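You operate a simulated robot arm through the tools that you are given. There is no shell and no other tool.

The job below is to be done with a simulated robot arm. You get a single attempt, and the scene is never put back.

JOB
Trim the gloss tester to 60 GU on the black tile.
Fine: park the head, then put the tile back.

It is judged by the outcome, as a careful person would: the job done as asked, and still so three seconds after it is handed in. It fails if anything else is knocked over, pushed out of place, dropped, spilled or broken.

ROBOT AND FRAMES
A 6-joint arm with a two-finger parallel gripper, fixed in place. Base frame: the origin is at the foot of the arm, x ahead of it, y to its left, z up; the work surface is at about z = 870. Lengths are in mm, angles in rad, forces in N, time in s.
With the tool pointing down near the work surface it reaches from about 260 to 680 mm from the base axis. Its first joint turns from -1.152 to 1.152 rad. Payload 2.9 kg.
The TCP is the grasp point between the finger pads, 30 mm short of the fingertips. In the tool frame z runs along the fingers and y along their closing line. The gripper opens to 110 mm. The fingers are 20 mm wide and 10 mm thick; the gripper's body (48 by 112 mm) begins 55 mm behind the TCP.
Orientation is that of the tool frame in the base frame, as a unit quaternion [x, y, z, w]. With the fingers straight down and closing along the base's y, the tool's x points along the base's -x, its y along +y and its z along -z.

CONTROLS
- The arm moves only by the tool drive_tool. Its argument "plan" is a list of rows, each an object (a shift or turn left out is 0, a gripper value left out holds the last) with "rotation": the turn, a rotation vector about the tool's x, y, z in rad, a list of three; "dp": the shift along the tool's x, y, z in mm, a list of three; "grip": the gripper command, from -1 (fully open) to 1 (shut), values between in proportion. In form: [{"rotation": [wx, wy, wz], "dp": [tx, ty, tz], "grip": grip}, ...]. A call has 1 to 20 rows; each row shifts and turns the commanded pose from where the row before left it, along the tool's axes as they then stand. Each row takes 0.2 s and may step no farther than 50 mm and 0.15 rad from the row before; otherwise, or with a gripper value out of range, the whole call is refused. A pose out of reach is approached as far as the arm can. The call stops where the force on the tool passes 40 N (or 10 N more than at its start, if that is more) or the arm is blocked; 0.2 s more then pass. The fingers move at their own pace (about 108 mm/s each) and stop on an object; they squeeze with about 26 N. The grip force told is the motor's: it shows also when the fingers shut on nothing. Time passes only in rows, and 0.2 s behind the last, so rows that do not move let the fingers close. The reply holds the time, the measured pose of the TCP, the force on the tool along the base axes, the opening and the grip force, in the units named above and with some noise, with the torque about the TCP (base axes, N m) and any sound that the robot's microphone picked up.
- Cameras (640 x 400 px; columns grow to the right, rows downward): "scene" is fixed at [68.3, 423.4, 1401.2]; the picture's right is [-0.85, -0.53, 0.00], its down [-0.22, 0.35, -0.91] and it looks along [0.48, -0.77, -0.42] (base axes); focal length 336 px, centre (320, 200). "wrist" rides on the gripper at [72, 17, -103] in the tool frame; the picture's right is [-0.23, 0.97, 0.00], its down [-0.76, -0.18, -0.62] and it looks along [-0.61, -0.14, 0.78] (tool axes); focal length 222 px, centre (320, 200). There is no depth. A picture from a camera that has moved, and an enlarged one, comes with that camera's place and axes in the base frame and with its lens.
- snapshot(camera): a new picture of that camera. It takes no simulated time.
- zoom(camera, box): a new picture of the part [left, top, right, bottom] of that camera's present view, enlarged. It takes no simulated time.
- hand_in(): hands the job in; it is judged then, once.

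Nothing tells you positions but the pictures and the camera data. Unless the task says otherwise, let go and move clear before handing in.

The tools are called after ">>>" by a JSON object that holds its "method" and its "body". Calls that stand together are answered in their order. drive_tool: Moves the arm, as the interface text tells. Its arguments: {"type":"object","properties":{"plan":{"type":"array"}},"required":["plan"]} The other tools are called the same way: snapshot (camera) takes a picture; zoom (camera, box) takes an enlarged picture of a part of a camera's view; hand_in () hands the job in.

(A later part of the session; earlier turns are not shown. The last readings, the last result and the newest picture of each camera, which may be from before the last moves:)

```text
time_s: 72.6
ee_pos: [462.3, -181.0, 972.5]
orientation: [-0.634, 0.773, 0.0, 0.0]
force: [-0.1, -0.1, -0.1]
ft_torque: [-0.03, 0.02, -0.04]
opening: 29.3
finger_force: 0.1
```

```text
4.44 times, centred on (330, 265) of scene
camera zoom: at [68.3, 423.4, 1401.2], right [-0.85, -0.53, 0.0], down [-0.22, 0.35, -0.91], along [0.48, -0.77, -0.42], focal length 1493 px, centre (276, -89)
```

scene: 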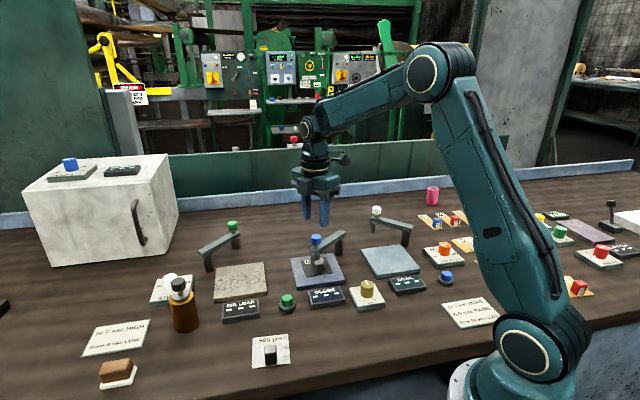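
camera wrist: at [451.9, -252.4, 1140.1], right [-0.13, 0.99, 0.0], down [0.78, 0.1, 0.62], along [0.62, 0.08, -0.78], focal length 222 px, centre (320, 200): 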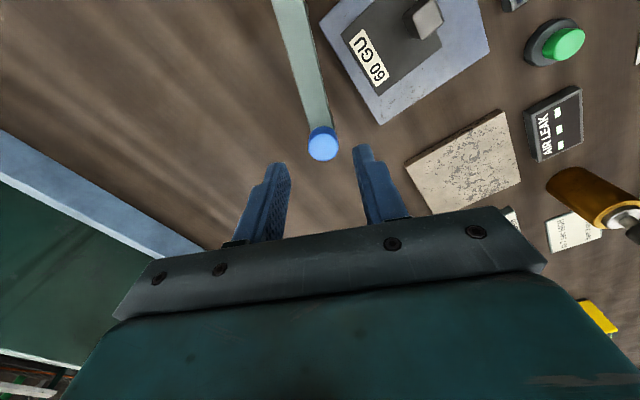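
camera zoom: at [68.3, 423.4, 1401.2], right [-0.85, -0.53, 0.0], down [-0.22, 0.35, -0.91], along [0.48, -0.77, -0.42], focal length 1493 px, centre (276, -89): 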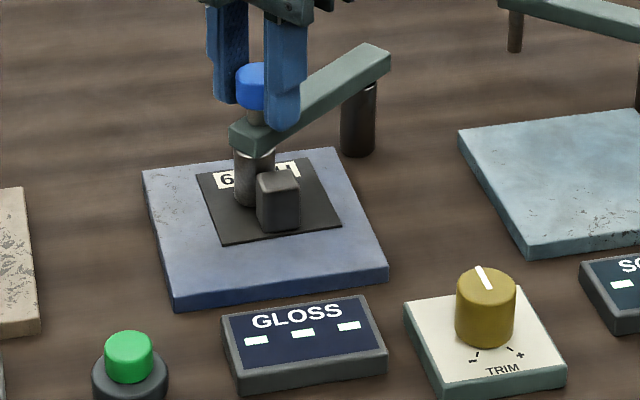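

No resistance, and the knob moved the last bit by itself, as if pulled into a detent. I'll open up, back away and wait longer to see whether a reading comes.

>>> {"method": "drive_tool", "body": {"plan": [{"grip": 0.2}, {"dp": [0, 0, -30]}, {"dp": [0, 0, -35]}, {"dp": [0, 0, 0]}, {"dp": [0, 0, 0]}, {"dp": [0, 0, 0]}, {"dp": [0, 0, 0]}, {"dp": [0, 0, 0]}, {"dp": [0, 0, 0]}, {"dp": [0, 0, 0]}, {"dp": [0, 0, 0]}, {"dp": [0, 0, 0]}, {"dp": [0, 0, 0]}, {"dp": [0, 0, 0]}, {"dp": [0, 0, 0]}, {"dp": [0, 0, 0]}, {"dp": [0, 0, 0]}, {"dp": [0, 0, 0]}, {"dp": [0, 0, 0]}, {"dp": [0, 0, 0]}]}}

>>> {"method": "zoom", "body": {"camera": "scene", "box": [290, 225, 370, 285]}}

>>> {"method": "zoom", "body": {"camera": "wrist", "box": [220, 0, 480, 200]}}

>>> {"method": "zoom", "body": {"camera": "scene", "box": [280, 270, 400, 330]}}

```text
time_s: 76.8
ee_pos: [462.2, -180.0, 1038.6]
orientation: [-0.634, 0.774, 0.0, 0.0]
force: [-0.8, -0.8, -0.4]
ft_torque: [-0.02, 0.02, 0.0]
opening: 44.2
finger_force: 0.1
```

```text
6.67 times, centred on (330, 255) of scene
camera zoom: at [68.3, 423.4, 1401.2], right [-0.85, -0.53, 0.0], down [-0.22, 0.35, -0.91], along [0.48, -0.77, -0.42], focal length 2240 px, centre (253, -167)
```

zoom: 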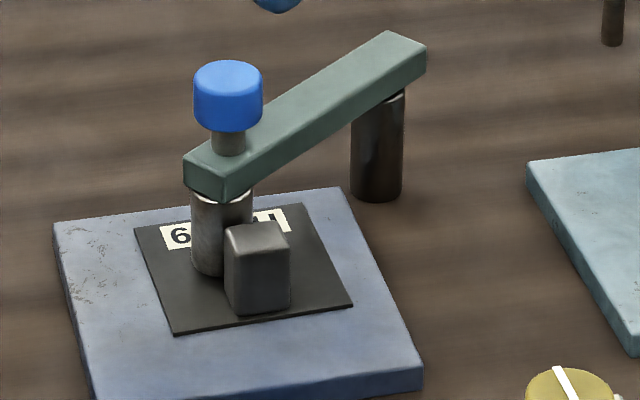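

```text
2.00 times, centred on (350, 100) of wrist
camera zoom: at [430.7, -249.2, 1141.3], right [-0.91, 0.41, 0.0], down [0.32, 0.71, 0.62], along [0.26, 0.57, -0.78], focal length 444 px, centre (260, 400)
```

zoom: 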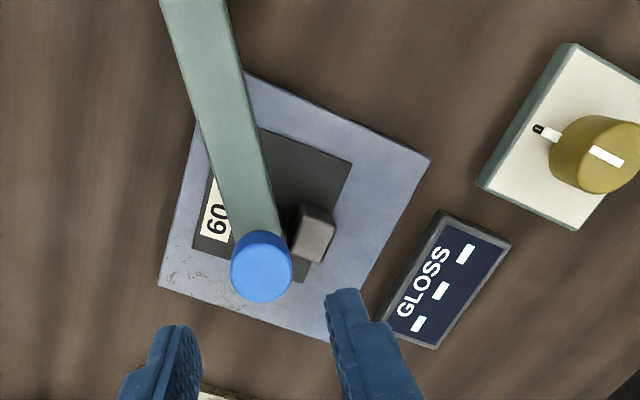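

```text
5.33 times, centred on (340, 300) of scene
camera zoom: at [68.3, 423.4, 1401.2], right [-0.85, -0.53, 0.0], down [-0.22, 0.35, -0.91], along [0.48, -0.77, -0.42], focal length 1792 px, centre (213, -333)
```

zoom: 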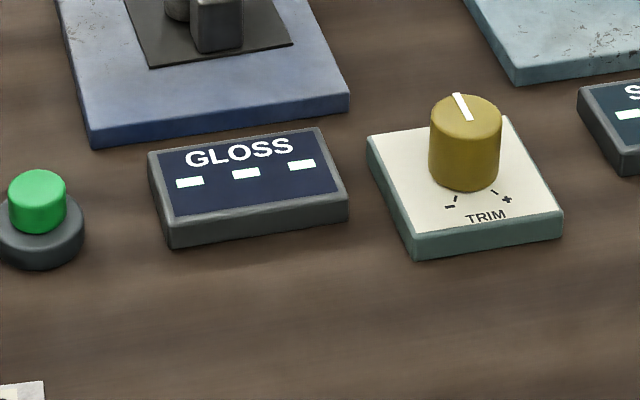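

The head now sits on the tile beside the handle, but the display still shows dashes. I'll look closely at the display and the head/tile contact for a clue.

>>> {"method": "zoom", "body": {"camera": "scene", "box": [303, 285, 353, 315]}}

>>> {"method": "zoom", "body": {"camera": "wrist", "box": [365, 95, 485, 180]}}

>>> {"method": "zoom", "body": {"camera": "scene", "box": [305, 235, 345, 275]}}

>>> {"method": "zoom", "body": {"camera": "wrist", "box": [450, 20, 640, 130]}}

```text
12.80 times, centred on (328, 300) of scene
camera zoom: at [68.3, 423.4, 1401.2], right [-0.85, -0.53, 0.0], down [-0.22, 0.35, -0.91], along [0.48, -0.77, -0.42], focal length 4301 px, centre (218, -1080)
```

zoom: 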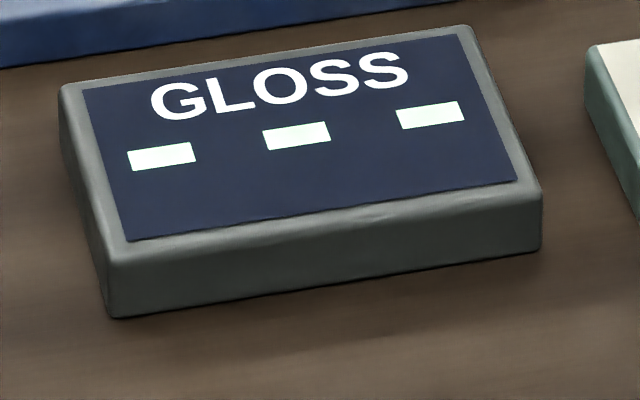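

```text
4.71 times, centred on (425, 138) of wrist
camera zoom: at [430.7, -249.2, 1141.3], right [-0.91, 0.41, 0.0], down [0.32, 0.71, 0.62], along [0.26, 0.57, -0.78], focal length 1045 px, centre (-174, 494)
```

zoom: 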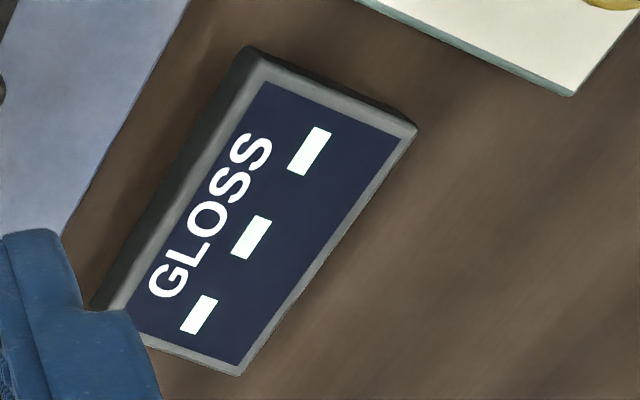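

```text
10.00 times, centred on (325, 255) of scene
camera zoom: at [68.3, 423.4, 1401.2], right [-0.85, -0.53, 0.0], down [-0.22, 0.35, -0.91], along [0.48, -0.77, -0.42], focal length 3360 px, centre (270, -350)
```

zoom: 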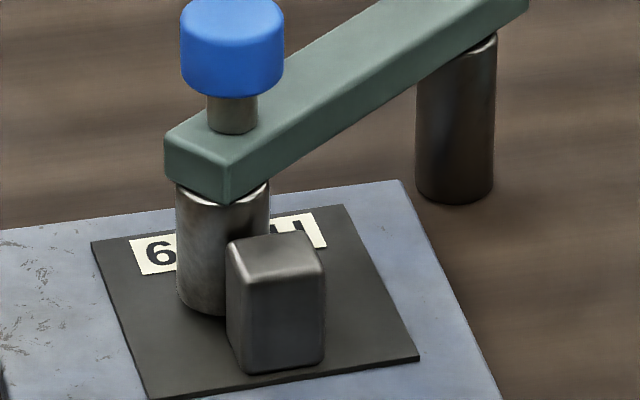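

```text
3.37 times, centred on (545, 75) of wrist
camera zoom: at [430.7, -249.2, 1141.3], right [-0.91, 0.41, 0.0], down [0.32, 0.71, 0.62], along [0.26, 0.57, -0.78], focal length 748 px, centre (-438, 621)
```

zoom: 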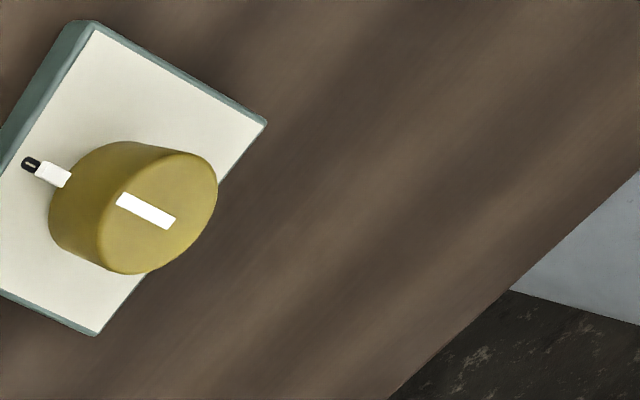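

Looking closely, the handle is thinner than I thought, about 15 mm deep, so the tile can be centred exactly under the head. The knob is also about 5 mm inboard of the head, which had skewed my aim. The head is still about 6 mm sideways and 4 mm label-side of the tile centre. I'll swing it out and re-centre the tile.

>>> {"method": "drive_tool", "body": {"plan": [{"dp": [4, -0.5, 35]}, {"dp": [0, 0, 30]}, {"grip": 0.47}, {"dp": [0.3, -5, 0], "rotation": [0, 0, 0.05]}, {"dp": [0.5, -9.1, 0], "rotation": [0, 0, 0.1]}, {"dp": [0.5, -9.1, 0], "rotation": [0, 0, 0.1]}, {"dp": [0.5, -9.1, 0], "rotation": [0, 0, 0.1]}, {"dp": [0.5, -9.1, 0], "rotation": [0, 0, 0.1]}, {"dp": [0.5, -9.1, 0], "rotation": [0, 0, 0.1]}, {"dp": [0.5, -9.1, 0], "rotation": [0, 0, 0.1]}, {"dp": [0.5, -9.1, 0], "rotation": [0, 0, 0.1]}, {"dp": [0.5, -9.1, 0], "rotation": [0, 0, 0.1]}, {"dp": [0, 0, 0]}, {"grip": 0.2}, {"grip": 0.2}, {"dp": [0, 0, -30]}, {"dp": [0, 0, -35]}]}}

>>> {"method": "snapshot", "body": {"camera": "wrist"}}

>>> {"method": "zoom", "body": {"camera": "scene", "box": [270, 220, 390, 310]}}

```text
time_s: 80.4
ee_pos: [521.3, -227.3, 1038.7]
orientation: [-0.259, 0.966, -0.001, 0.0]
force: [0.0, -0.6, 0.6]
ft_torque: [0.01, 0.0, 0.03]
opening: 44.1
finger_force: 0.0
```

```text
taken
camera wrist: at [450.3, -249.8, 1141.9], right [-0.29, 0.96, 0.0], down [0.75, 0.23, 0.62], along [0.6, 0.18, -0.78], focal length 222 px, centre (320, 200)
```

wrist: 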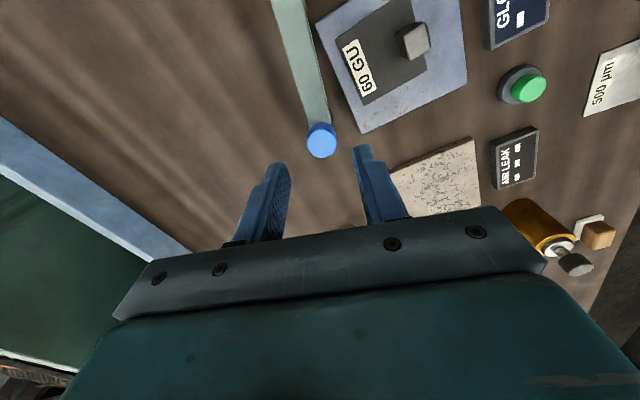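

```text
4.44 times, centred on (330, 265) of scene
camera zoom: at [68.3, 423.4, 1401.2], right [-0.85, -0.53, 0.0], down [-0.22, 0.35, -0.91], along [0.48, -0.77, -0.42], focal length 1493 px, centre (276, -89)
```

zoom: 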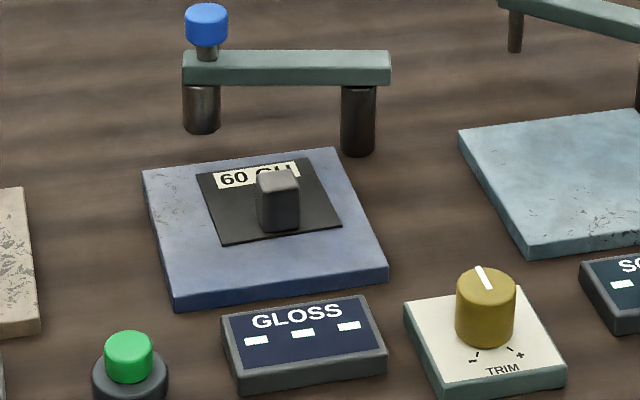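

>>> {"method": "drive_tool", "body": {"plan": [{"dp": [13.6, 30.8, 0]}, {"dp": [13.6, 30.8, 0]}, {"dp": [13.6, 30.8, 0]}, {"rotation": [0, 0, 0.15]}, {"rotation": [0, 0, 0.15]}, {"rotation": [0, 0, 0.15]}, {"rotation": [0, 0, 0.15]}, {"rotation": [0, 0, 0.15]}, {"rotation": [0, 0, 0.15]}, {"rotation": [0, 0, 0.15]}, {"rotation": [0, 0, 0.15]}, {"rotation": [0, 0, 0.0745]}, {"dp": [0, 0, 0]}]}}

>>> {"method": "zoom", "body": {"camera": "wrist", "box": [230, 40, 410, 220]}}

```text
time_s: 83.2
ee_pos: [439.9, -168.7, 1036.7]
orientation: [0.366, 0.93, 0.0, 0.001]
force: [0.9, -0.2, -0.4]
ft_torque: [0.02, -0.02, -0.01]
opening: 44.1
finger_force: 0.0
```

```text
2.22 times, centred on (320, 130) of wrist
camera zoom: at [398.5, -107.3, 1141.1], right [0.83, 0.56, 0.0], down [0.44, -0.65, 0.62], along [0.35, -0.52, -0.78], focal length 494 px, centre (320, 356)
```

zoom: 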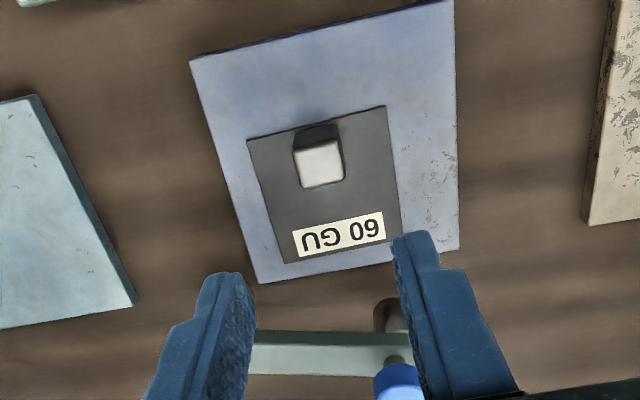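

The handle is right under the gripper. I'll grip it, lift, shift the tile 3.7 mm label-ward and 6.3 mm sideways, and set it down.

>>> {"method": "drive_tool", "body": {"plan": [{"dp": [0, 0.6, 30]}, {"dp": [0, 0, 35]}, {"dp": [0, 0, 30]}, {"dp": [0, 0, 15]}, {"dp": [0, 0, 9]}, {"grip": 0.5}, {"grip": 1}, {"grip": 1}, {"dp": [0, 0, -4]}, {"dp": [0, 0, 0]}, {"dp": [-1.9, 3.2, 0]}, {"dp": [-1.8, 3.1, 0]}, {"dp": [0, 0, 0]}, {"dp": [0, 0, 2]}, {"dp": [0, 0, 2]}, {"dp": [0, 0, 0.5]}, {"dp": [0, 0, 0]}]}}

>>> {"method": "zoom", "body": {"camera": "scene", "box": [270, 220, 390, 310]}}

```text
time_s: 86.8
ee_pos: [448.2, -165.9, 917.4]
orientation: [0.366, 0.93, 0.0, 0.001]
force: [0.6, 0.7, 5.3]
ft_torque: [0.05, 0.06, -0.05]
opening: 21.5
finger_force: 25.8
```

```text
4.44 times, centred on (330, 265) of scene
camera zoom: at [68.3, 423.4, 1401.2], right [-0.85, -0.53, 0.0], down [-0.22, 0.35, -0.91], along [0.48, -0.77, -0.42], focal length 1493 px, centre (276, -89)
```

zoom: 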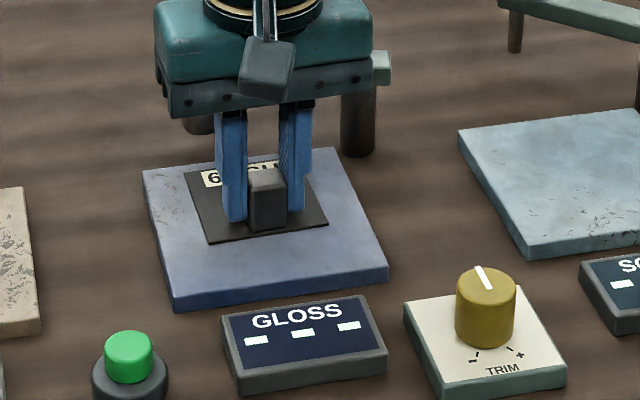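

>>> {"method": "drive_tool", "body": {"plan": [{"grip": 0.3}, {"grip": 0.2}, {"dp": [0, 0, -10]}, {"dp": [0, 0, -35]}, {"dp": [0, 0, -40]}, {"dp": [0, 0, -36]}, {"rotation": [0, 0, -0.15]}, {"rotation": [0, 0, -0.15]}, {"rotation": [0, 0, -0.15]}, {"rotation": [0, 0, -0.15]}, {"rotation": [0, 0, -0.15]}, {"rotation": [0, 0, -0.15]}, {"rotation": [0, 0, -0.15]}, {"rotation": [0, 0, -0.15]}, {"rotation": [0, 0, -0.0745]}, {"dp": [-10.2, -29.6, 0]}, {"dp": [-10.2, -29.6, 0]}, {"dp": [-10.2, -29.6, 0]}, {"dp": [0, 0, 0]}]}}

>>> {"method": "snapshot", "body": {"camera": "wrist"}}

>>> {"method": "zoom", "body": {"camera": "scene", "box": [290, 225, 370, 285]}}

```text
time_s: 90.8
ee_pos: [519.6, -229.4, 1039.3]
orientation: [-0.259, 0.966, 0.0, 0.001]
force: [0.4, -0.5, 0.3]
ft_torque: [-0.01, -0.02, -0.02]
opening: 44.2
finger_force: 0.1
```

```text
taken
camera wrist: at [447.7, -251.3, 1141.9], right [-0.29, 0.96, 0.0], down [0.75, 0.23, 0.62], along [0.6, 0.18, -0.78], focal length 222 px, centre (320, 200)
```

wrist: 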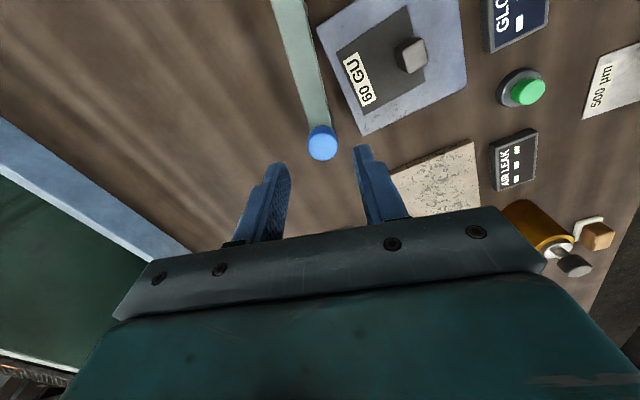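

```text
6.67 times, centred on (330, 255) of scene
camera zoom: at [68.3, 423.4, 1401.2], right [-0.85, -0.53, 0.0], down [-0.22, 0.35, -0.91], along [0.48, -0.77, -0.42], focal length 2240 px, centre (253, -167)
```

zoom: 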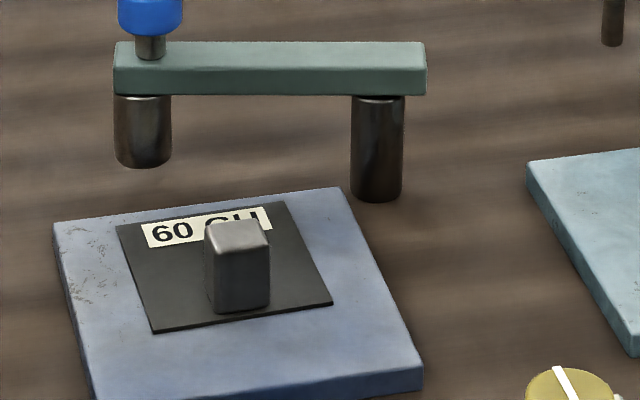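

The tile centre should now coincide with the head's landing point. I'll swing the head in.

>>> {"method": "drive_tool", "body": {"plan": [{"dp": [0, 1.5, 35]}, {"dp": [0, 0, 31]}, {"grip": 0.47}, {"grip": 0.47}, {"dp": [0.5, 9.2, 0], "rotation": [0, 0, -0.1]}, {"dp": [0.5, 9.2, 0], "rotation": [0, 0, -0.1]}, {"dp": [0.5, 9.2, 0], "rotation": [0, 0, -0.1]}, {"dp": [0.5, 9.2, 0], "rotation": [0, 0, -0.1]}, {"dp": [0.5, 9.2, 0], "rotation": [0, 0, -0.1]}, {"dp": [0.5, 9.2, 0], "rotation": [0, 0, -0.1]}, {"dp": [0.3, 6, 0], "rotation": [0, 0, -0.06]}, {"dp": [0, 0, 0]}]}}

>>> {"method": "zoom", "body": {"camera": "scene", "box": [270, 220, 390, 310]}}

```text
time_s: 93.4
ee_pos: [471.8, -188.4, 973.7]
orientation: [-0.558, 0.83, 0.0, 0.0]
force: [0.4, -0.2, 0.8]
ft_torque: [-0.01, 0.03, 0.01]
opening: 29.3
finger_force: 0.1
```

```text
4.44 times, centred on (330, 265) of scene
camera zoom: at [68.3, 423.4, 1401.2], right [-0.85, -0.53, 0.0], down [-0.22, 0.35, -0.91], along [0.48, -0.77, -0.42], focal length 1493 px, centre (276, -89)
```

zoom: 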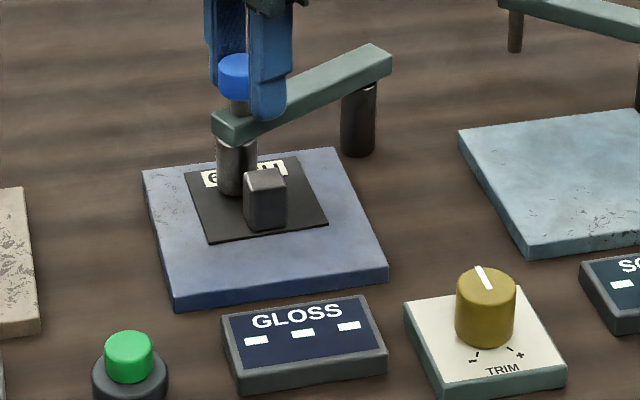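

>>> {"method": "drive_tool", "body": {"plan": [{"dp": [0.2, 4, 0], "rotation": [0, 0, -0.045]}, {"dp": [0.2, 3.5, 0], "rotation": [0, 0, -0.04]}, {"dp": [0, 0, 0]}]}}

>>> {"method": "zoom", "body": {"camera": "scene", "box": [270, 220, 390, 310]}}

>>> {"method": "drive_tool", "body": {"plan": [{"dp": [0.2, 2.5, 0], "rotation": [0, 0, -0.03]}, {"dp": [0.1, 2, 0], "rotation": [0, 0, -0.02]}, {"dp": [0, 0, 0]}]}}

>>> {"method": "zoom", "body": {"camera": "scene", "box": [270, 220, 390, 310]}}

```text
time_s: 94.2
ee_pos: [465.4, -186.4, 972.3]
orientation: [-0.593, 0.805, 0.0, 0.0]
force: [0.4, 0.8, 0.1]
ft_torque: [0.01, -0.01, 0.0]
opening: 29.0
finger_force: 0.0
```

```text
4.44 times, centred on (330, 265) of scene
camera zoom: at [68.3, 423.4, 1401.2], right [-0.85, -0.53, 0.0], down [-0.22, 0.35, -0.91], along [0.48, -0.77, -0.42], focal length 1493 px, centre (276, -89)
```

zoom: 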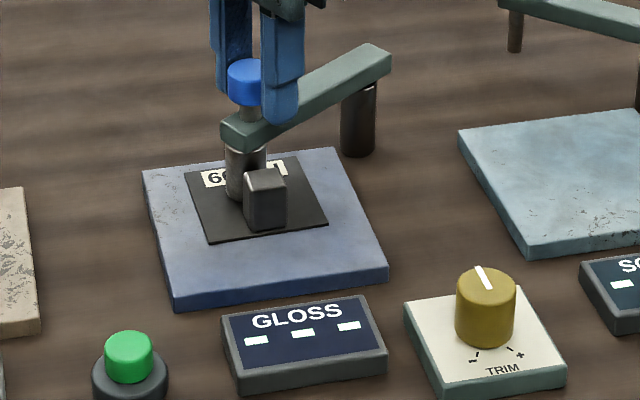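

```text
time_s: 95.0
ee_pos: [460.6, -183.5, 973.0]
orientation: [-0.613, 0.79, 0.0, 0.0]
force: [-0.1, 0.8, 0.3]
ft_torque: [0.0, -0.01, 0.01]
opening: 29.2
finger_force: 0.1
```

```text
4.44 times, centred on (330, 265) of scene
camera zoom: at [68.3, 423.4, 1401.2], right [-0.85, -0.53, 0.0], down [-0.22, 0.35, -0.91], along [0.48, -0.77, -0.42], focal length 1493 px, centre (276, -89)
```

zoom: 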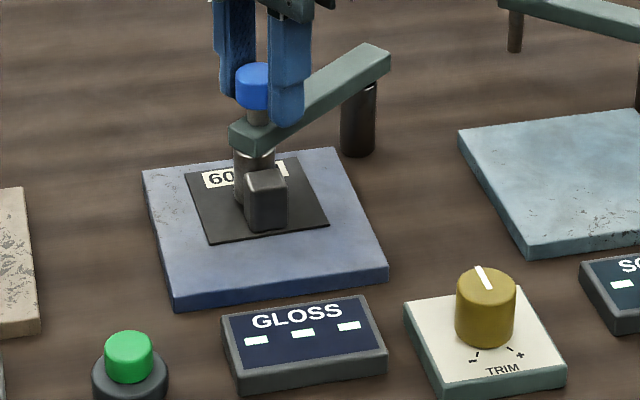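

The head appears to be at the stop with the tile concentric. I'll nudge it firmly against the stop, wait a couple of seconds, and check.

>>> {"method": "drive_tool", "body": {"plan": [{"dp": [0.1, 2, 0], "rotation": [0, 0, -0.02]}, {"dp": [0.1, 2, 0], "rotation": [0, 0, -0.02]}, {"dp": [0, 0, 0]}, {"dp": [0, 0, 0]}, {"dp": [0, 0, 0]}]}}

>>> {"method": "zoom", "body": {"camera": "scene", "box": [270, 220, 390, 310]}}

>>> {"method": "zoom", "body": {"camera": "wrist", "box": [220, 20, 480, 220]}}

```text
time_s: 96.2
ee_pos: [455.9, -183.9, 973.7]
orientation: [-0.629, 0.778, -0.001, 0.0]
force: [5.2, -3.6, 0.2]
ft_torque: [-0.05, -0.02, -0.05]
opening: 32.3
finger_force: 2.6
```

```text
4.44 times, centred on (330, 265) of scene
camera zoom: at [68.5, 423.3, 1401.2], right [-0.85, -0.53, 0.0], down [-0.22, 0.35, -0.91], along [0.48, -0.77, -0.42], focal length 1493 px, centre (276, -89)
```

zoom: 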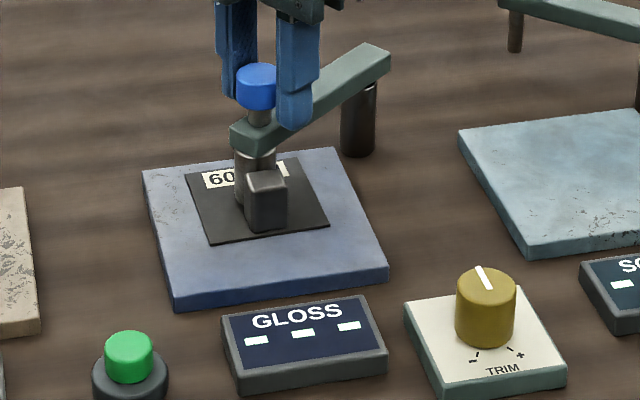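

```text
2.00 times, centred on (350, 120) of wrist
camera zoom: at [424.7, -251.5, 1076.6], right [-0.9, 0.43, 0.0], down [0.33, 0.71, 0.62], along [0.27, 0.56, -0.78], focal length 444 px, centre (260, 360)
```

zoom: 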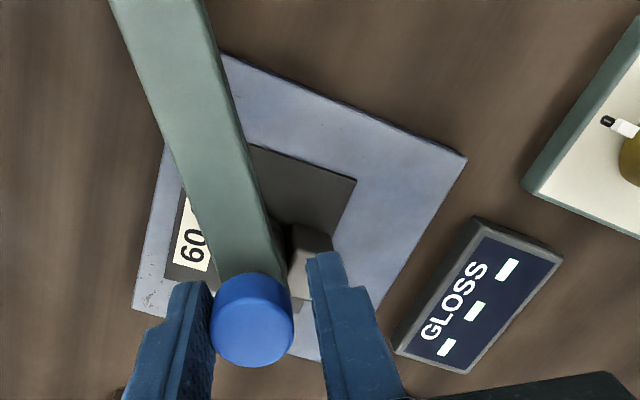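

Still dashes. I'll check whether the head has any vertical play by gripping the knob and lifting slightly.

>>> {"method": "drive_tool", "body": {"plan": [{"dp": [0, -3.5, 0]}, {"grip": 0.7}, {"grip": 1}, {"grip": 1}, {"dp": [0, 0, -1]}, {"dp": [0, 0, -1]}, {"dp": [0, 0, 0]}]}}

>>> {"method": "zoom", "body": {"camera": "scene", "box": [290, 225, 370, 285]}}

```text
time_s: 97.8
ee_pos: [460.4, -183.7, 972.4]
orientation: [-0.629, 0.778, 0.002, -0.002]
force: [10.5, -2.5, -34.6]
ft_torque: [-0.37, -0.25, 0.04]
opening: 25.1
finger_force: 45.6
```

```text
6.67 times, centred on (330, 255) of scene
camera zoom: at [69.1, 423.2, 1401.2], right [-0.85, -0.53, 0.0], down [-0.22, 0.35, -0.91], along [0.48, -0.77, -0.42], focal length 2240 px, centre (253, -167)
```

zoom: 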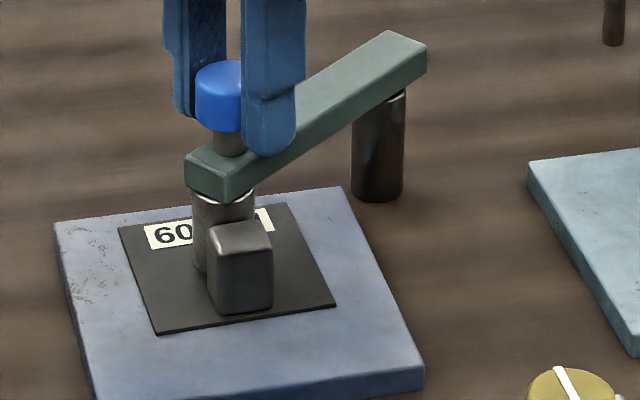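

The head is a pure hinge and rigid vertically, so it is fully on. I'll ease off, let go, retreat and wait considerably longer, since the neighbouring tests run for several seconds.

>>> {"method": "drive_tool", "body": {"plan": [{"dp": [0, 0, 2]}, {"grip": 0.4}, {"grip": 0.2}, {"dp": [0, 0, -30]}, {"dp": [0, 0, -35]}, {"dp": [0, 0, 0]}, {"dp": [0, 0, 0]}, {"dp": [0, 0, 0]}, {"dp": [0, 0, 0]}, {"dp": [0, 0, 0]}, {"dp": [0, 0, 0]}, {"dp": [0, 0, 0]}, {"dp": [0, 0, 0]}, {"dp": [0, 0, 0]}, {"dp": [0, 0, 0]}, {"dp": [0, 0, 0]}, {"dp": [0, 0, 0]}, {"dp": [0, 0, 0]}, {"dp": [0, 0, 0]}, {"dp": [0, 0, 0]}]}}

>>> {"method": "zoom", "body": {"camera": "scene", "box": [270, 220, 390, 310]}}

>>> {"method": "drive_tool", "body": {"plan": [{"dp": [0, 0, 0]}, {"dp": [0, 0, 0]}, {"dp": [0, 0, 0]}, {"dp": [0, 0, 0]}, {"dp": [0, 0, 0]}, {"dp": [0, 0, 0]}, {"dp": [0, 0, 0]}, {"dp": [0, 0, 0]}, {"dp": [0, 0, 0]}, {"dp": [0, 0, 0]}, {"dp": [0, 0, 0]}, {"dp": [0, 0, 0]}, {"dp": [0, 0, 0]}, {"dp": [0, 0, 0]}, {"dp": [0, 0, 0]}, {"dp": [0, 0, 0]}, {"dp": [0, 0, 0]}, {"dp": [0, 0, 0]}, {"dp": [0, 0, 0]}, {"dp": [0, 0, 0]}]}}

>>> {"method": "snapshot", "body": {"camera": "scene"}}

>>> {"method": "zoom", "body": {"camera": "scene", "box": [280, 230, 400, 320]}}

```text
time_s: 102.0
ee_pos: [459.8, -185.6, 1037.5]
orientation: [-0.628, 0.778, -0.001, 0.0]
force: [0.1, 0.6, 0.4]
ft_torque: [0.02, 0.0, 0.03]
opening: 44.1
finger_force: 0.0
```

```text
4.44 times, centred on (330, 265) of scene
camera zoom: at [68.3, 423.4, 1401.2], right [-0.85, -0.53, 0.0], down [-0.22, 0.35, -0.91], along [0.48, -0.77, -0.42], focal length 1493 px, centre (276, -89)
```

zoom: 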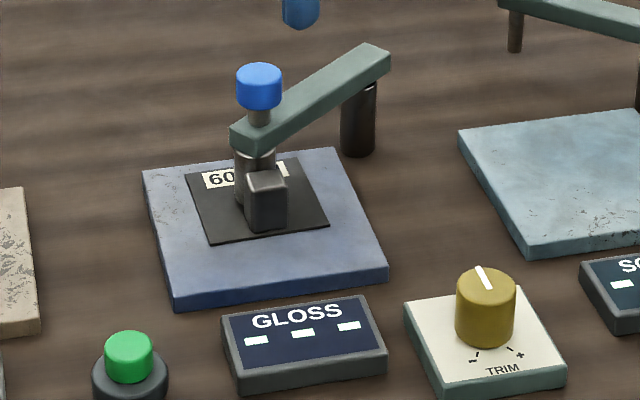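

```text
time_s: 106.2
ee_pos: [459.8, -185.4, 1036.0]
orientation: [-0.629, 0.778, -0.001, 0.0]
force: [0.1, 0.0, 0.0]
ft_torque: [-0.02, 0.01, 0.03]
opening: 44.1
finger_force: 0.0
```

```text
taken
```

scene: 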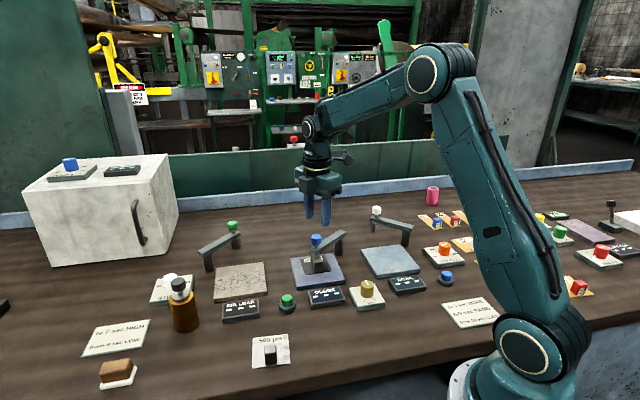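

```text
4.44 times, centred on (340, 275) of scene
camera zoom: at [68.3, 423.4, 1401.2], right [-0.85, -0.53, 0.0], down [-0.22, 0.35, -0.91], along [0.48, -0.77, -0.42], focal length 1493 px, centre (231, -133)
```

zoom: 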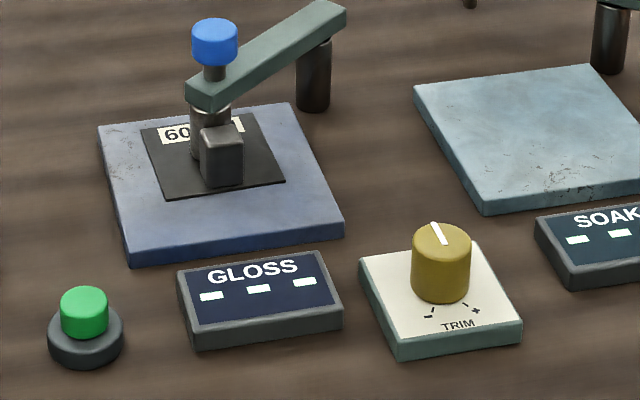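

There's no reading after 8 s with the head at its stop and the tile centred. Next I'll inspect the TRIM knob up close, since it has to be turned anyway and may wake the display.

>>> {"method": "drive_tool", "body": {"plan": [{"rotation": [0, 0, 0.15]}, {"rotation": [0, 0, 0.15]}, {"rotation": [0, 0, 0.15]}, {"rotation": [0, 0, 0.15]}, {"rotation": [0, 0, 0.15]}, {"rotation": [0, 0, 0.15]}, {"rotation": [0, 0, 0.15]}, {"rotation": [0, 0, 0.15]}, {"rotation": [0, 0, 0.15]}, {"dp": [35, 10, 0]}, {"dp": [35, 10, 0]}, {"dp": [35, 10, 0]}, {"dp": [35, 10, 0]}, {"dp": [20, 0, 0]}, {"dp": [0, 0, 0]}]}}

>>> {"method": "snapshot", "body": {"camera": "wrist"}}

>>> {"method": "zoom", "body": {"camera": "scene", "box": [270, 230, 390, 320]}}

```text
time_s: 109.4
ee_pos: [297.4, -145.7, 1038.4]
orientation: [-0.005, 1.0, 0.0, 0.0]
force: [-0.4, 0.5, 0.7]
ft_torque: [-0.01, 0.0, 0.01]
opening: 44.0
finger_force: 0.1
```

```text
taken
camera wrist: at [225.4, -129.4, 1141.6], right [0.22, 0.98, 0.0], down [0.76, -0.17, 0.62], along [0.61, -0.14, -0.78], focal length 222 px, centre (320, 200)
```

wrist: 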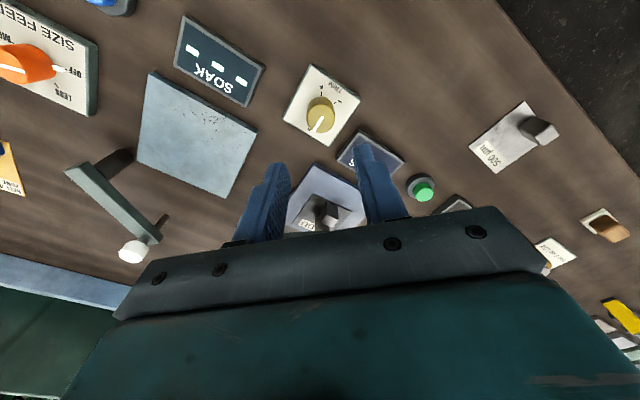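

```text
4.44 times, centred on (330, 275) of scene
camera zoom: at [68.3, 423.4, 1401.2], right [-0.85, -0.53, 0.0], down [-0.22, 0.35, -0.91], along [0.48, -0.77, -0.42], focal length 1493 px, centre (276, -133)
```

zoom: 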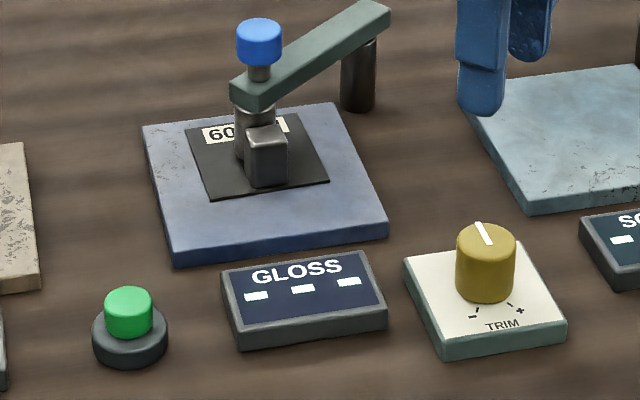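

>>> {"method": "zoom", "body": {"camera": "wrist", "box": [270, 50, 430, 180]}}

>>> {"method": "zoom", "body": {"camera": "wrist", "box": [0, 0, 260, 160]}}

```text
3.08 times, centred on (350, 115) of wrist
camera zoom: at [225.4, -129.4, 1141.6], right [0.22, 0.98, 0.0], down [0.76, -0.17, 0.62], along [0.61, -0.14, -0.78], focal length 684 px, centre (228, 462)
```

zoom: 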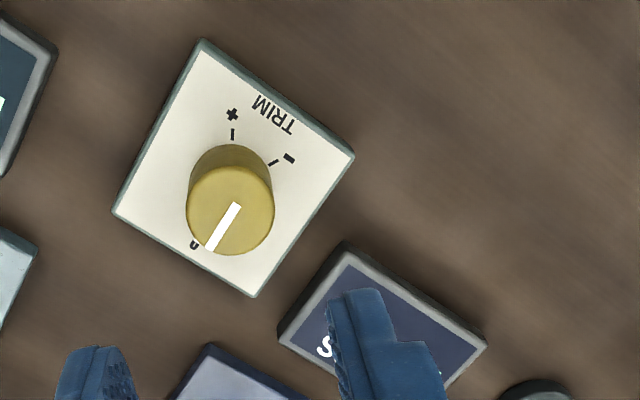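

```text
2.46 times, centred on (130, 80) of wrist
camera zoom: at [225.4, -129.4, 1141.6], right [0.22, 0.98, 0.0], down [0.76, -0.17, 0.62], along [0.61, -0.14, -0.78], focal length 547 px, centre (788, 495)
```

zoom: 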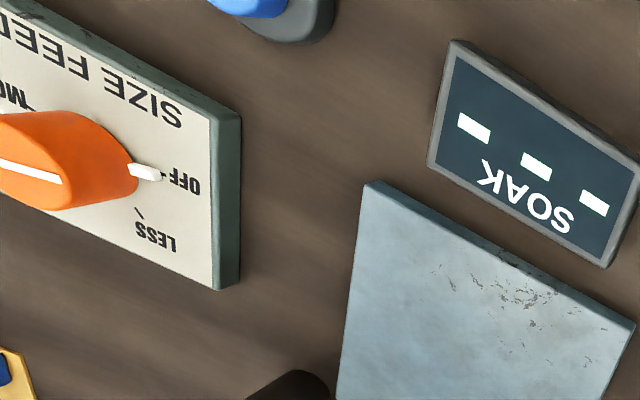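

The trim knob points at its middle "0" mark, with "–" at one end and "+" at the other, and is at about (299.5,-146.3) with its top near z≈914. I'll descend on it and turn it slightly to see whether the display responds.

>>> {"method": "drive_tool", "body": {"plan": [{"dp": [-2, -0.6, 35]}, {"dp": [0, 0, 35]}, {"dp": [0, 0, 25]}, {"dp": [0, 0, 0]}]}}

>>> {"method": "snapshot", "body": {"camera": "wrist"}}

>>> {"method": "zoom", "body": {"camera": "scene", "box": [310, 250, 410, 325]}}

```text
time_s: 110.4
ee_pos: [302.2, -146.6, 944.2]
orientation: [-0.005, 1.0, 0.001, 0.0]
force: [0.1, -0.9, -0.1]
ft_torque: [0.02, -0.01, 0.01]
opening: 44.5
finger_force: 0.1
```

```text
taken
camera wrist: at [228.3, -129.8, 1047.3], right [0.22, 0.98, 0.0], down [0.76, -0.17, 0.62], along [0.61, -0.14, -0.78], focal length 222 px, centre (320, 200)
```

wrist: 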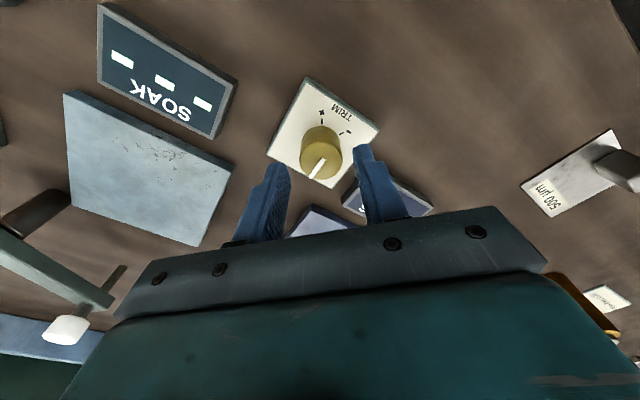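

```text
5.33 times, centred on (360, 288) of scene
camera zoom: at [68.3, 423.4, 1401.2], right [-0.85, -0.53, 0.0], down [-0.22, 0.35, -0.91], along [0.48, -0.77, -0.42], focal length 1792 px, centre (107, -267)
```

zoom: 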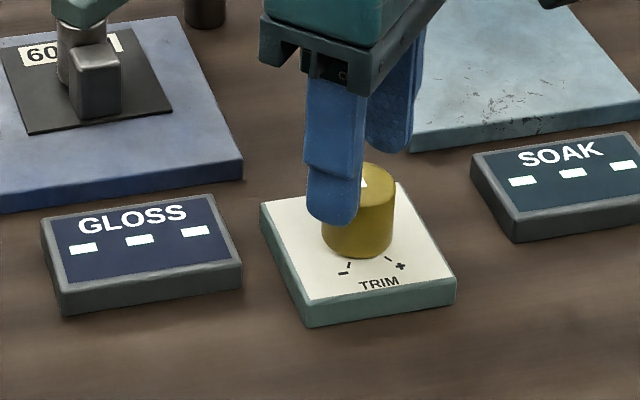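

>>> {"method": "drive_tool", "body": {"plan": [{"dp": [2, 0, 12]}, {"dp": [0, 0, 11]}, {"grip": 0.4}, {"grip": 1}, {"grip": 1}]}}

>>> {"method": "zoom", "body": {"camera": "scene", "box": [280, 240, 400, 325]}}

```text
time_s: 111.6
ee_pos: [299.6, -144.8, 919.9]
orientation: [-0.006, 1.0, 0.001, 0.0]
force: [-0.9, 13.7, -0.3]
ft_torque: [-0.28, -0.63, 0.0]
opening: 29.3
finger_force: 45.1
```

```text
4.71 times, centred on (340, 282) of scene
camera zoom: at [68.3, 423.8, 1401.0], right [-0.85, -0.53, 0.0], down [-0.22, 0.35, -0.91], along [0.48, -0.77, -0.42], focal length 1581 px, centre (226, -188)
```

zoom: 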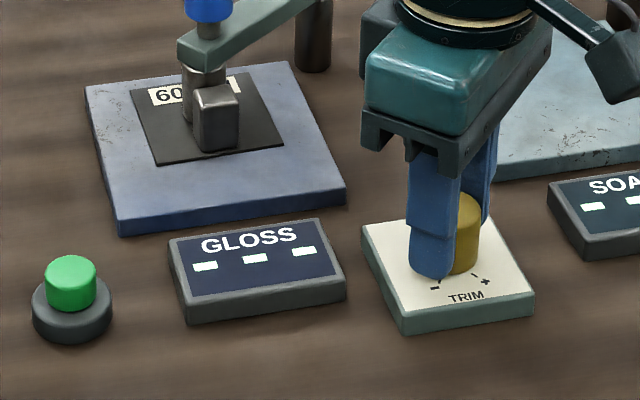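

The knob is gripped (29.3 mm). I'll null the side force and turn it a small step clockwise.

>>> {"method": "drive_tool", "body": {"plan": [{"dp": [0, 1.4, 0]}, {"rotation": [0, 0, 0.1]}, {"rotation": [0, 0, 0.1]}, {"dp": [0, 0, 0]}, {"dp": [0, 0, 0]}]}}

>>> {"method": "zoom", "body": {"camera": "scene", "box": [280, 240, 400, 325]}}

```text
time_s: 112.8
ee_pos: [299.1, -144.4, 921.0]
orientation: [0.095, 0.995, 0.0, 0.0]
force: [1.4, 13.7, 16.8]
ft_torque: [-0.08, 0.37, -0.04]
opening: 29.3
finger_force: 45.2
```

```text
4.71 times, centred on (340, 282) of scene
camera zoom: at [68.2, 423.8, 1401.0], right [-0.85, -0.53, 0.0], down [-0.22, 0.35, -0.91], along [0.48, -0.77, -0.42], focal length 1581 px, centre (226, -188)
```

zoom: 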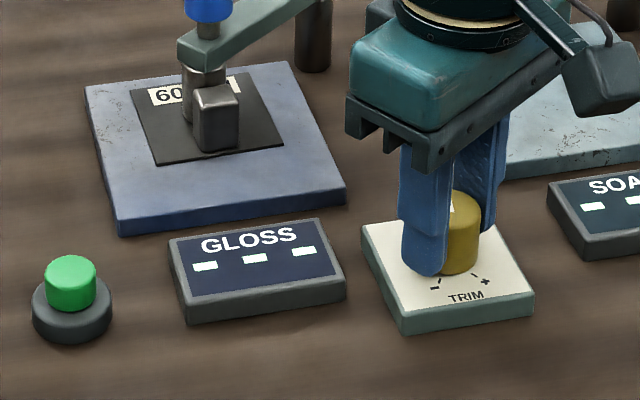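

No response, so the knob isn't a wake-up control. I'll turn it back to 0, let go, rise, and inspect the buttons and the head for labels or other clues.

>>> {"method": "drive_tool", "body": {"plan": [{"rotation": [0, 0, -0.1], "dp": [0, 1, -1]}, {"rotation": [0, 0, -0.1]}, {"dp": [0, 0, 0]}, {"grip": 0.4}, {"grip": 0.2}, {"dp": [0, 0, -20]}, {"dp": [0, 0, -40]}, {"dp": [0, 0, -40]}, {"dp": [0, 0, -20]}]}}

>>> {"method": "snapshot", "body": {"camera": "wrist"}}

>>> {"method": "zoom", "body": {"camera": "wrist", "box": [270, 50, 470, 220]}}

>>> {"method": "zoom", "body": {"camera": "scene", "box": [260, 270, 320, 320]}}

>>> {"method": "zoom", "body": {"camera": "scene", "box": [425, 255, 475, 300]}}

```text
time_s: 114.8
ee_pos: [300.9, -144.2, 1042.3]
orientation: [-0.005, 1.0, 0.0, 0.0]
force: [0.6, -0.3, 0.3]
ft_torque: [0.03, -0.01, -0.01]
opening: 44.0
finger_force: 0.1
```

```text
taken
camera wrist: at [227.8, -128.4, 1146.0], right [0.22, 0.98, 0.0], down [0.76, -0.17, 0.62], along [0.61, -0.14, -0.78], focal length 222 px, centre (320, 200)
```

wrist: 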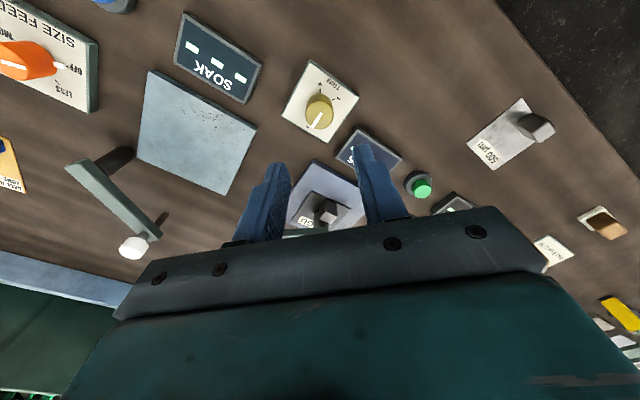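

```text
2.35 times, centred on (370, 135) of wrist
camera zoom: at [227.8, -128.4, 1146.0], right [0.22, 0.98, 0.0], down [0.76, -0.17, 0.62], along [0.61, -0.14, -0.78], focal length 523 px, centre (202, 353)
```

zoom: 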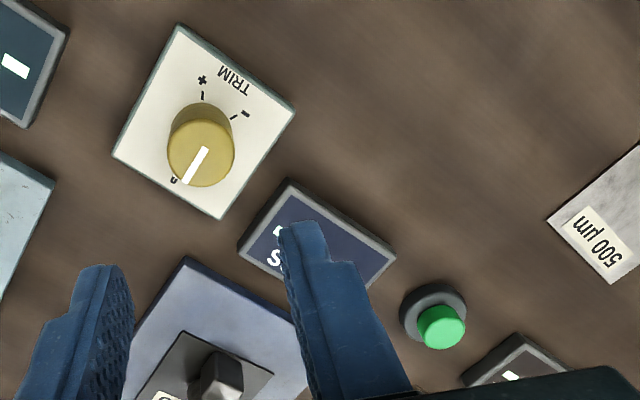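

```text
8.00 times, centred on (290, 295) of scene
camera zoom: at [68.3, 423.4, 1401.2], right [-0.85, -0.53, 0.0], down [-0.22, 0.35, -0.91], along [0.48, -0.77, -0.42], focal length 2688 px, centre (560, -560)
```

zoom: 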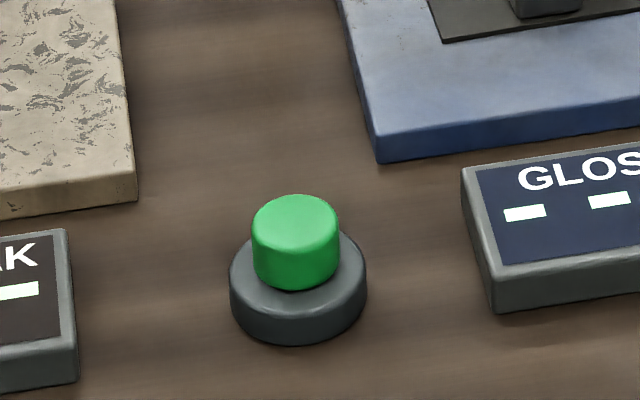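

```text
8.89 times, centred on (450, 278) of scene
camera zoom: at [68.3, 423.4, 1401.2], right [-0.85, -0.53, 0.0], down [-0.22, 0.35, -0.91], along [0.48, -0.77, -0.42], focal length 2987 px, centre (-836, -489)
```

zoom: 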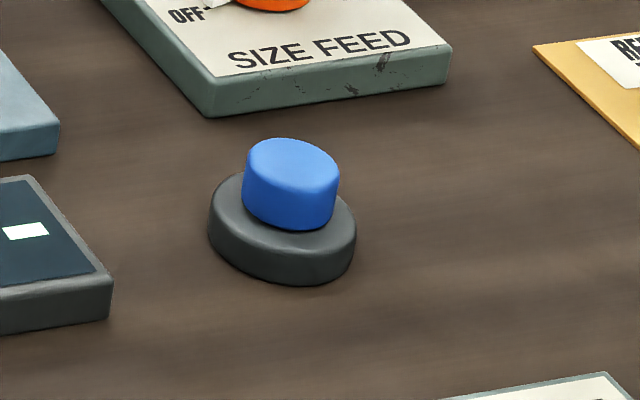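

Nothing is labelled on the buttons, and their layout suggests green belongs to AIR LEAK, so I'll leave them alone. Instead I'll leave the head on, take hold of the tile handle, and slide the tile in small steps under the head toward plate centre while watching the display. First I'll move over the handle, biased to the outer side for clearance.

>>> {"method": "drive_tool", "body": {"plan": [{"dp": [-36, -4.6, 0]}, {"dp": [-36, -4.6, 0]}, {"dp": [-36, -4.6, 0]}, {"dp": [-36, -4.6, 0]}, {"rotation": [0, 0, 0.15]}, {"rotation": [0, 0, 0.15]}, {"rotation": [0, 0, 0.15]}, {"rotation": [0, 0, 0.15]}, {"rotation": [0, 0, 0.15]}, {"rotation": [0, 0, 0.01]}, {"dp": [0, 0, 0]}]}}

>>> {"method": "snapshot", "body": {"camera": "wrist"}}

>>> {"method": "zoom", "body": {"camera": "wrist", "box": [230, 40, 410, 220]}}

```text
time_s: 117.2
ee_pos: [442.8, -160.2, 1040.6]
orientation: [0.366, 0.93, 0.0, -0.001]
force: [0.3, -0.1, -0.4]
ft_torque: [-0.01, -0.02, 0.0]
opening: 44.1
finger_force: 0.0
```

```text
taken
camera wrist: at [401.9, -99.7, 1143.6], right [0.83, 0.56, 0.0], down [0.44, -0.65, 0.62], along [0.35, -0.52, -0.78], focal length 222 px, centre (320, 200)
```

wrist: 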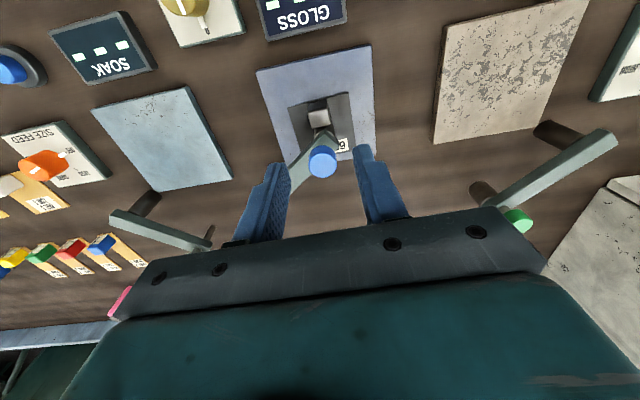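

```text
2.22 times, centred on (320, 130) of wrist
camera zoom: at [401.9, -99.7, 1143.6], right [0.83, 0.56, 0.0], down [0.44, -0.65, 0.62], along [0.35, -0.52, -0.78], focal length 494 px, centre (320, 356)
```

zoom: 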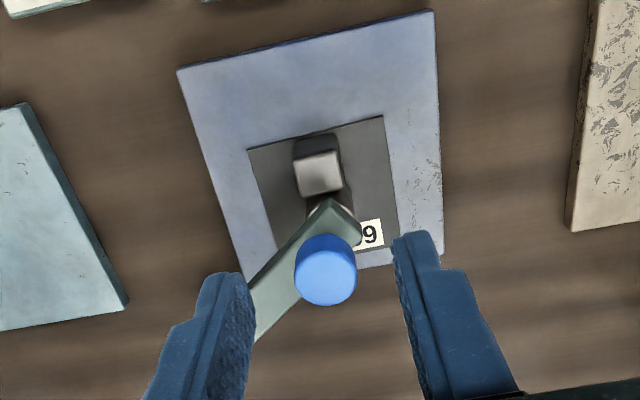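

From here I can see the head's edge right next to the handle. I'll descend on the outer side of the handle and grip it.

>>> {"method": "drive_tool", "body": {"plan": [{"dp": [-2, -0.3, 30]}, {"dp": [0, 0, 35]}, {"dp": [0, 0, 25]}, {"dp": [0, 0, 15]}, {"dp": [0, 0, 8]}, {"dp": [0, 0, 6]}, {"dp": [0, 0, 0]}]}}

>>> {"method": "zoom", "body": {"camera": "scene", "box": [280, 220, 380, 295]}}

>>> {"method": "zoom", "body": {"camera": "wrist", "box": [240, 90, 400, 220]}}

```text
time_s: 118.8
ee_pos: [444.1, -162.4, 921.6]
orientation: [0.365, 0.931, 0.0, -0.001]
force: [-1.0, -0.3, 0.3]
ft_torque: [0.02, 0.0, 0.01]
opening: 43.8
finger_force: 0.1
```

```text
5.33 times, centred on (330, 258) of scene
camera zoom: at [68.3, 423.4, 1401.2], right [-0.85, -0.53, 0.0], down [-0.22, 0.35, -0.91], along [0.48, -0.77, -0.42], focal length 1792 px, centre (267, -107)
```

zoom: 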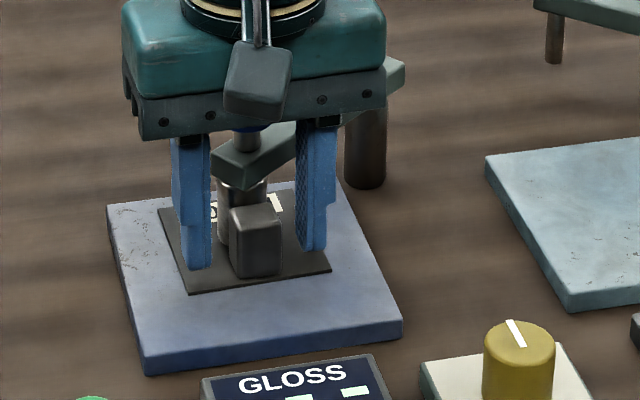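

```text
3.08 times, centred on (320, 155) of wrist
camera zoom: at [402.4, -100.9, 1025.3], right [0.83, 0.56, 0.0], down [0.44, -0.65, 0.62], along [0.35, -0.52, -0.78], focal length 684 px, centre (320, 338)
```

zoom: 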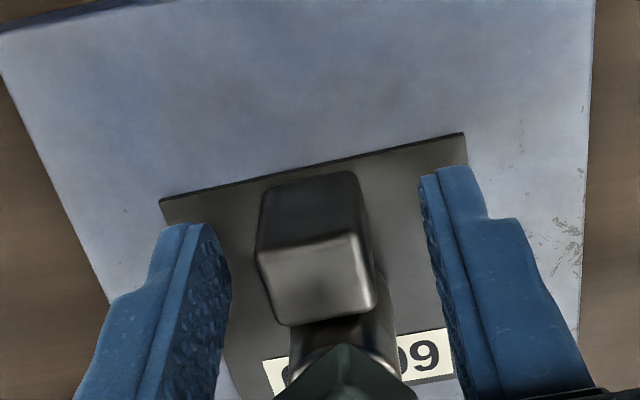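

Clear all round. I'll grip the handle and slide the tile back (tool +x) in 3 mm steps, checking the display as I go.

>>> {"method": "drive_tool", "body": {"plan": [{"grip": 0.5}, {"grip": 1}, {"grip": 1}, {"grip": 1}]}}

>>> {"method": "zoom", "body": {"camera": "scene", "box": [280, 230, 380, 315]}}

>>> {"method": "drive_tool", "body": {"plan": [{"dp": [3, 0, 0]}, {"dp": [0, 0, 0]}, {"dp": [0, 0, 0]}]}}

>>> {"method": "zoom", "body": {"camera": "scene", "box": [280, 230, 380, 315]}}

```text
time_s: 119.8
ee_pos: [444.0, -162.8, 922.4]
orientation: [0.366, 0.931, 0.0, 0.0]
force: [-0.1, 0.6, -0.1]
ft_torque: [0.02, -0.01, 0.02]
opening: 21.4
finger_force: 26.6
```

```text
4.71 times, centred on (330, 272) of scene
camera zoom: at [68.3, 423.4, 1401.2], right [-0.85, -0.53, 0.0], down [-0.22, 0.35, -0.91], along [0.48, -0.77, -0.42], focal length 1581 px, centre (273, -141)
```

zoom: 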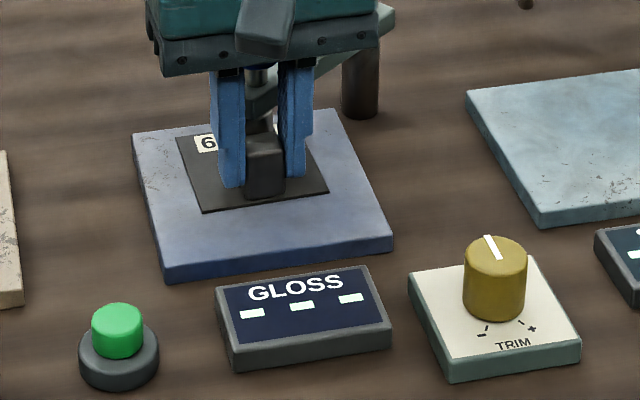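

```text
time_s: 120.6
ee_pos: [442.3, -159.9, 921.5]
orientation: [0.365, 0.931, -0.001, 0.0]
force: [0.3, -0.3, 1.3]
ft_torque: [0.01, -0.04, 0.0]
opening: 21.3
finger_force: 26.3
```

```text
4.71 times, centred on (330, 272) of scene
camera zoom: at [68.3, 423.4, 1401.2], right [-0.85, -0.53, 0.0], down [-0.22, 0.35, -0.91], along [0.48, -0.77, -0.42], focal length 1581 px, centre (273, -141)
```

zoom: 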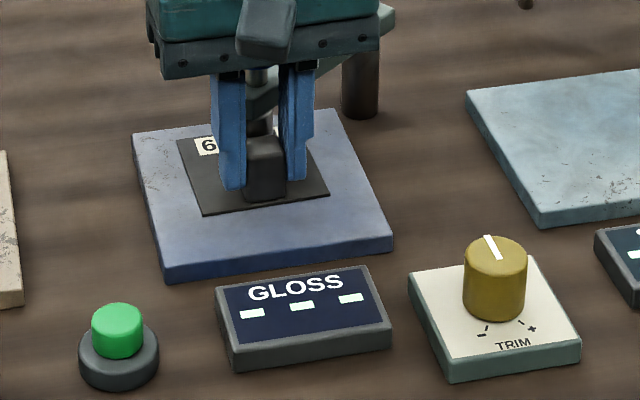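

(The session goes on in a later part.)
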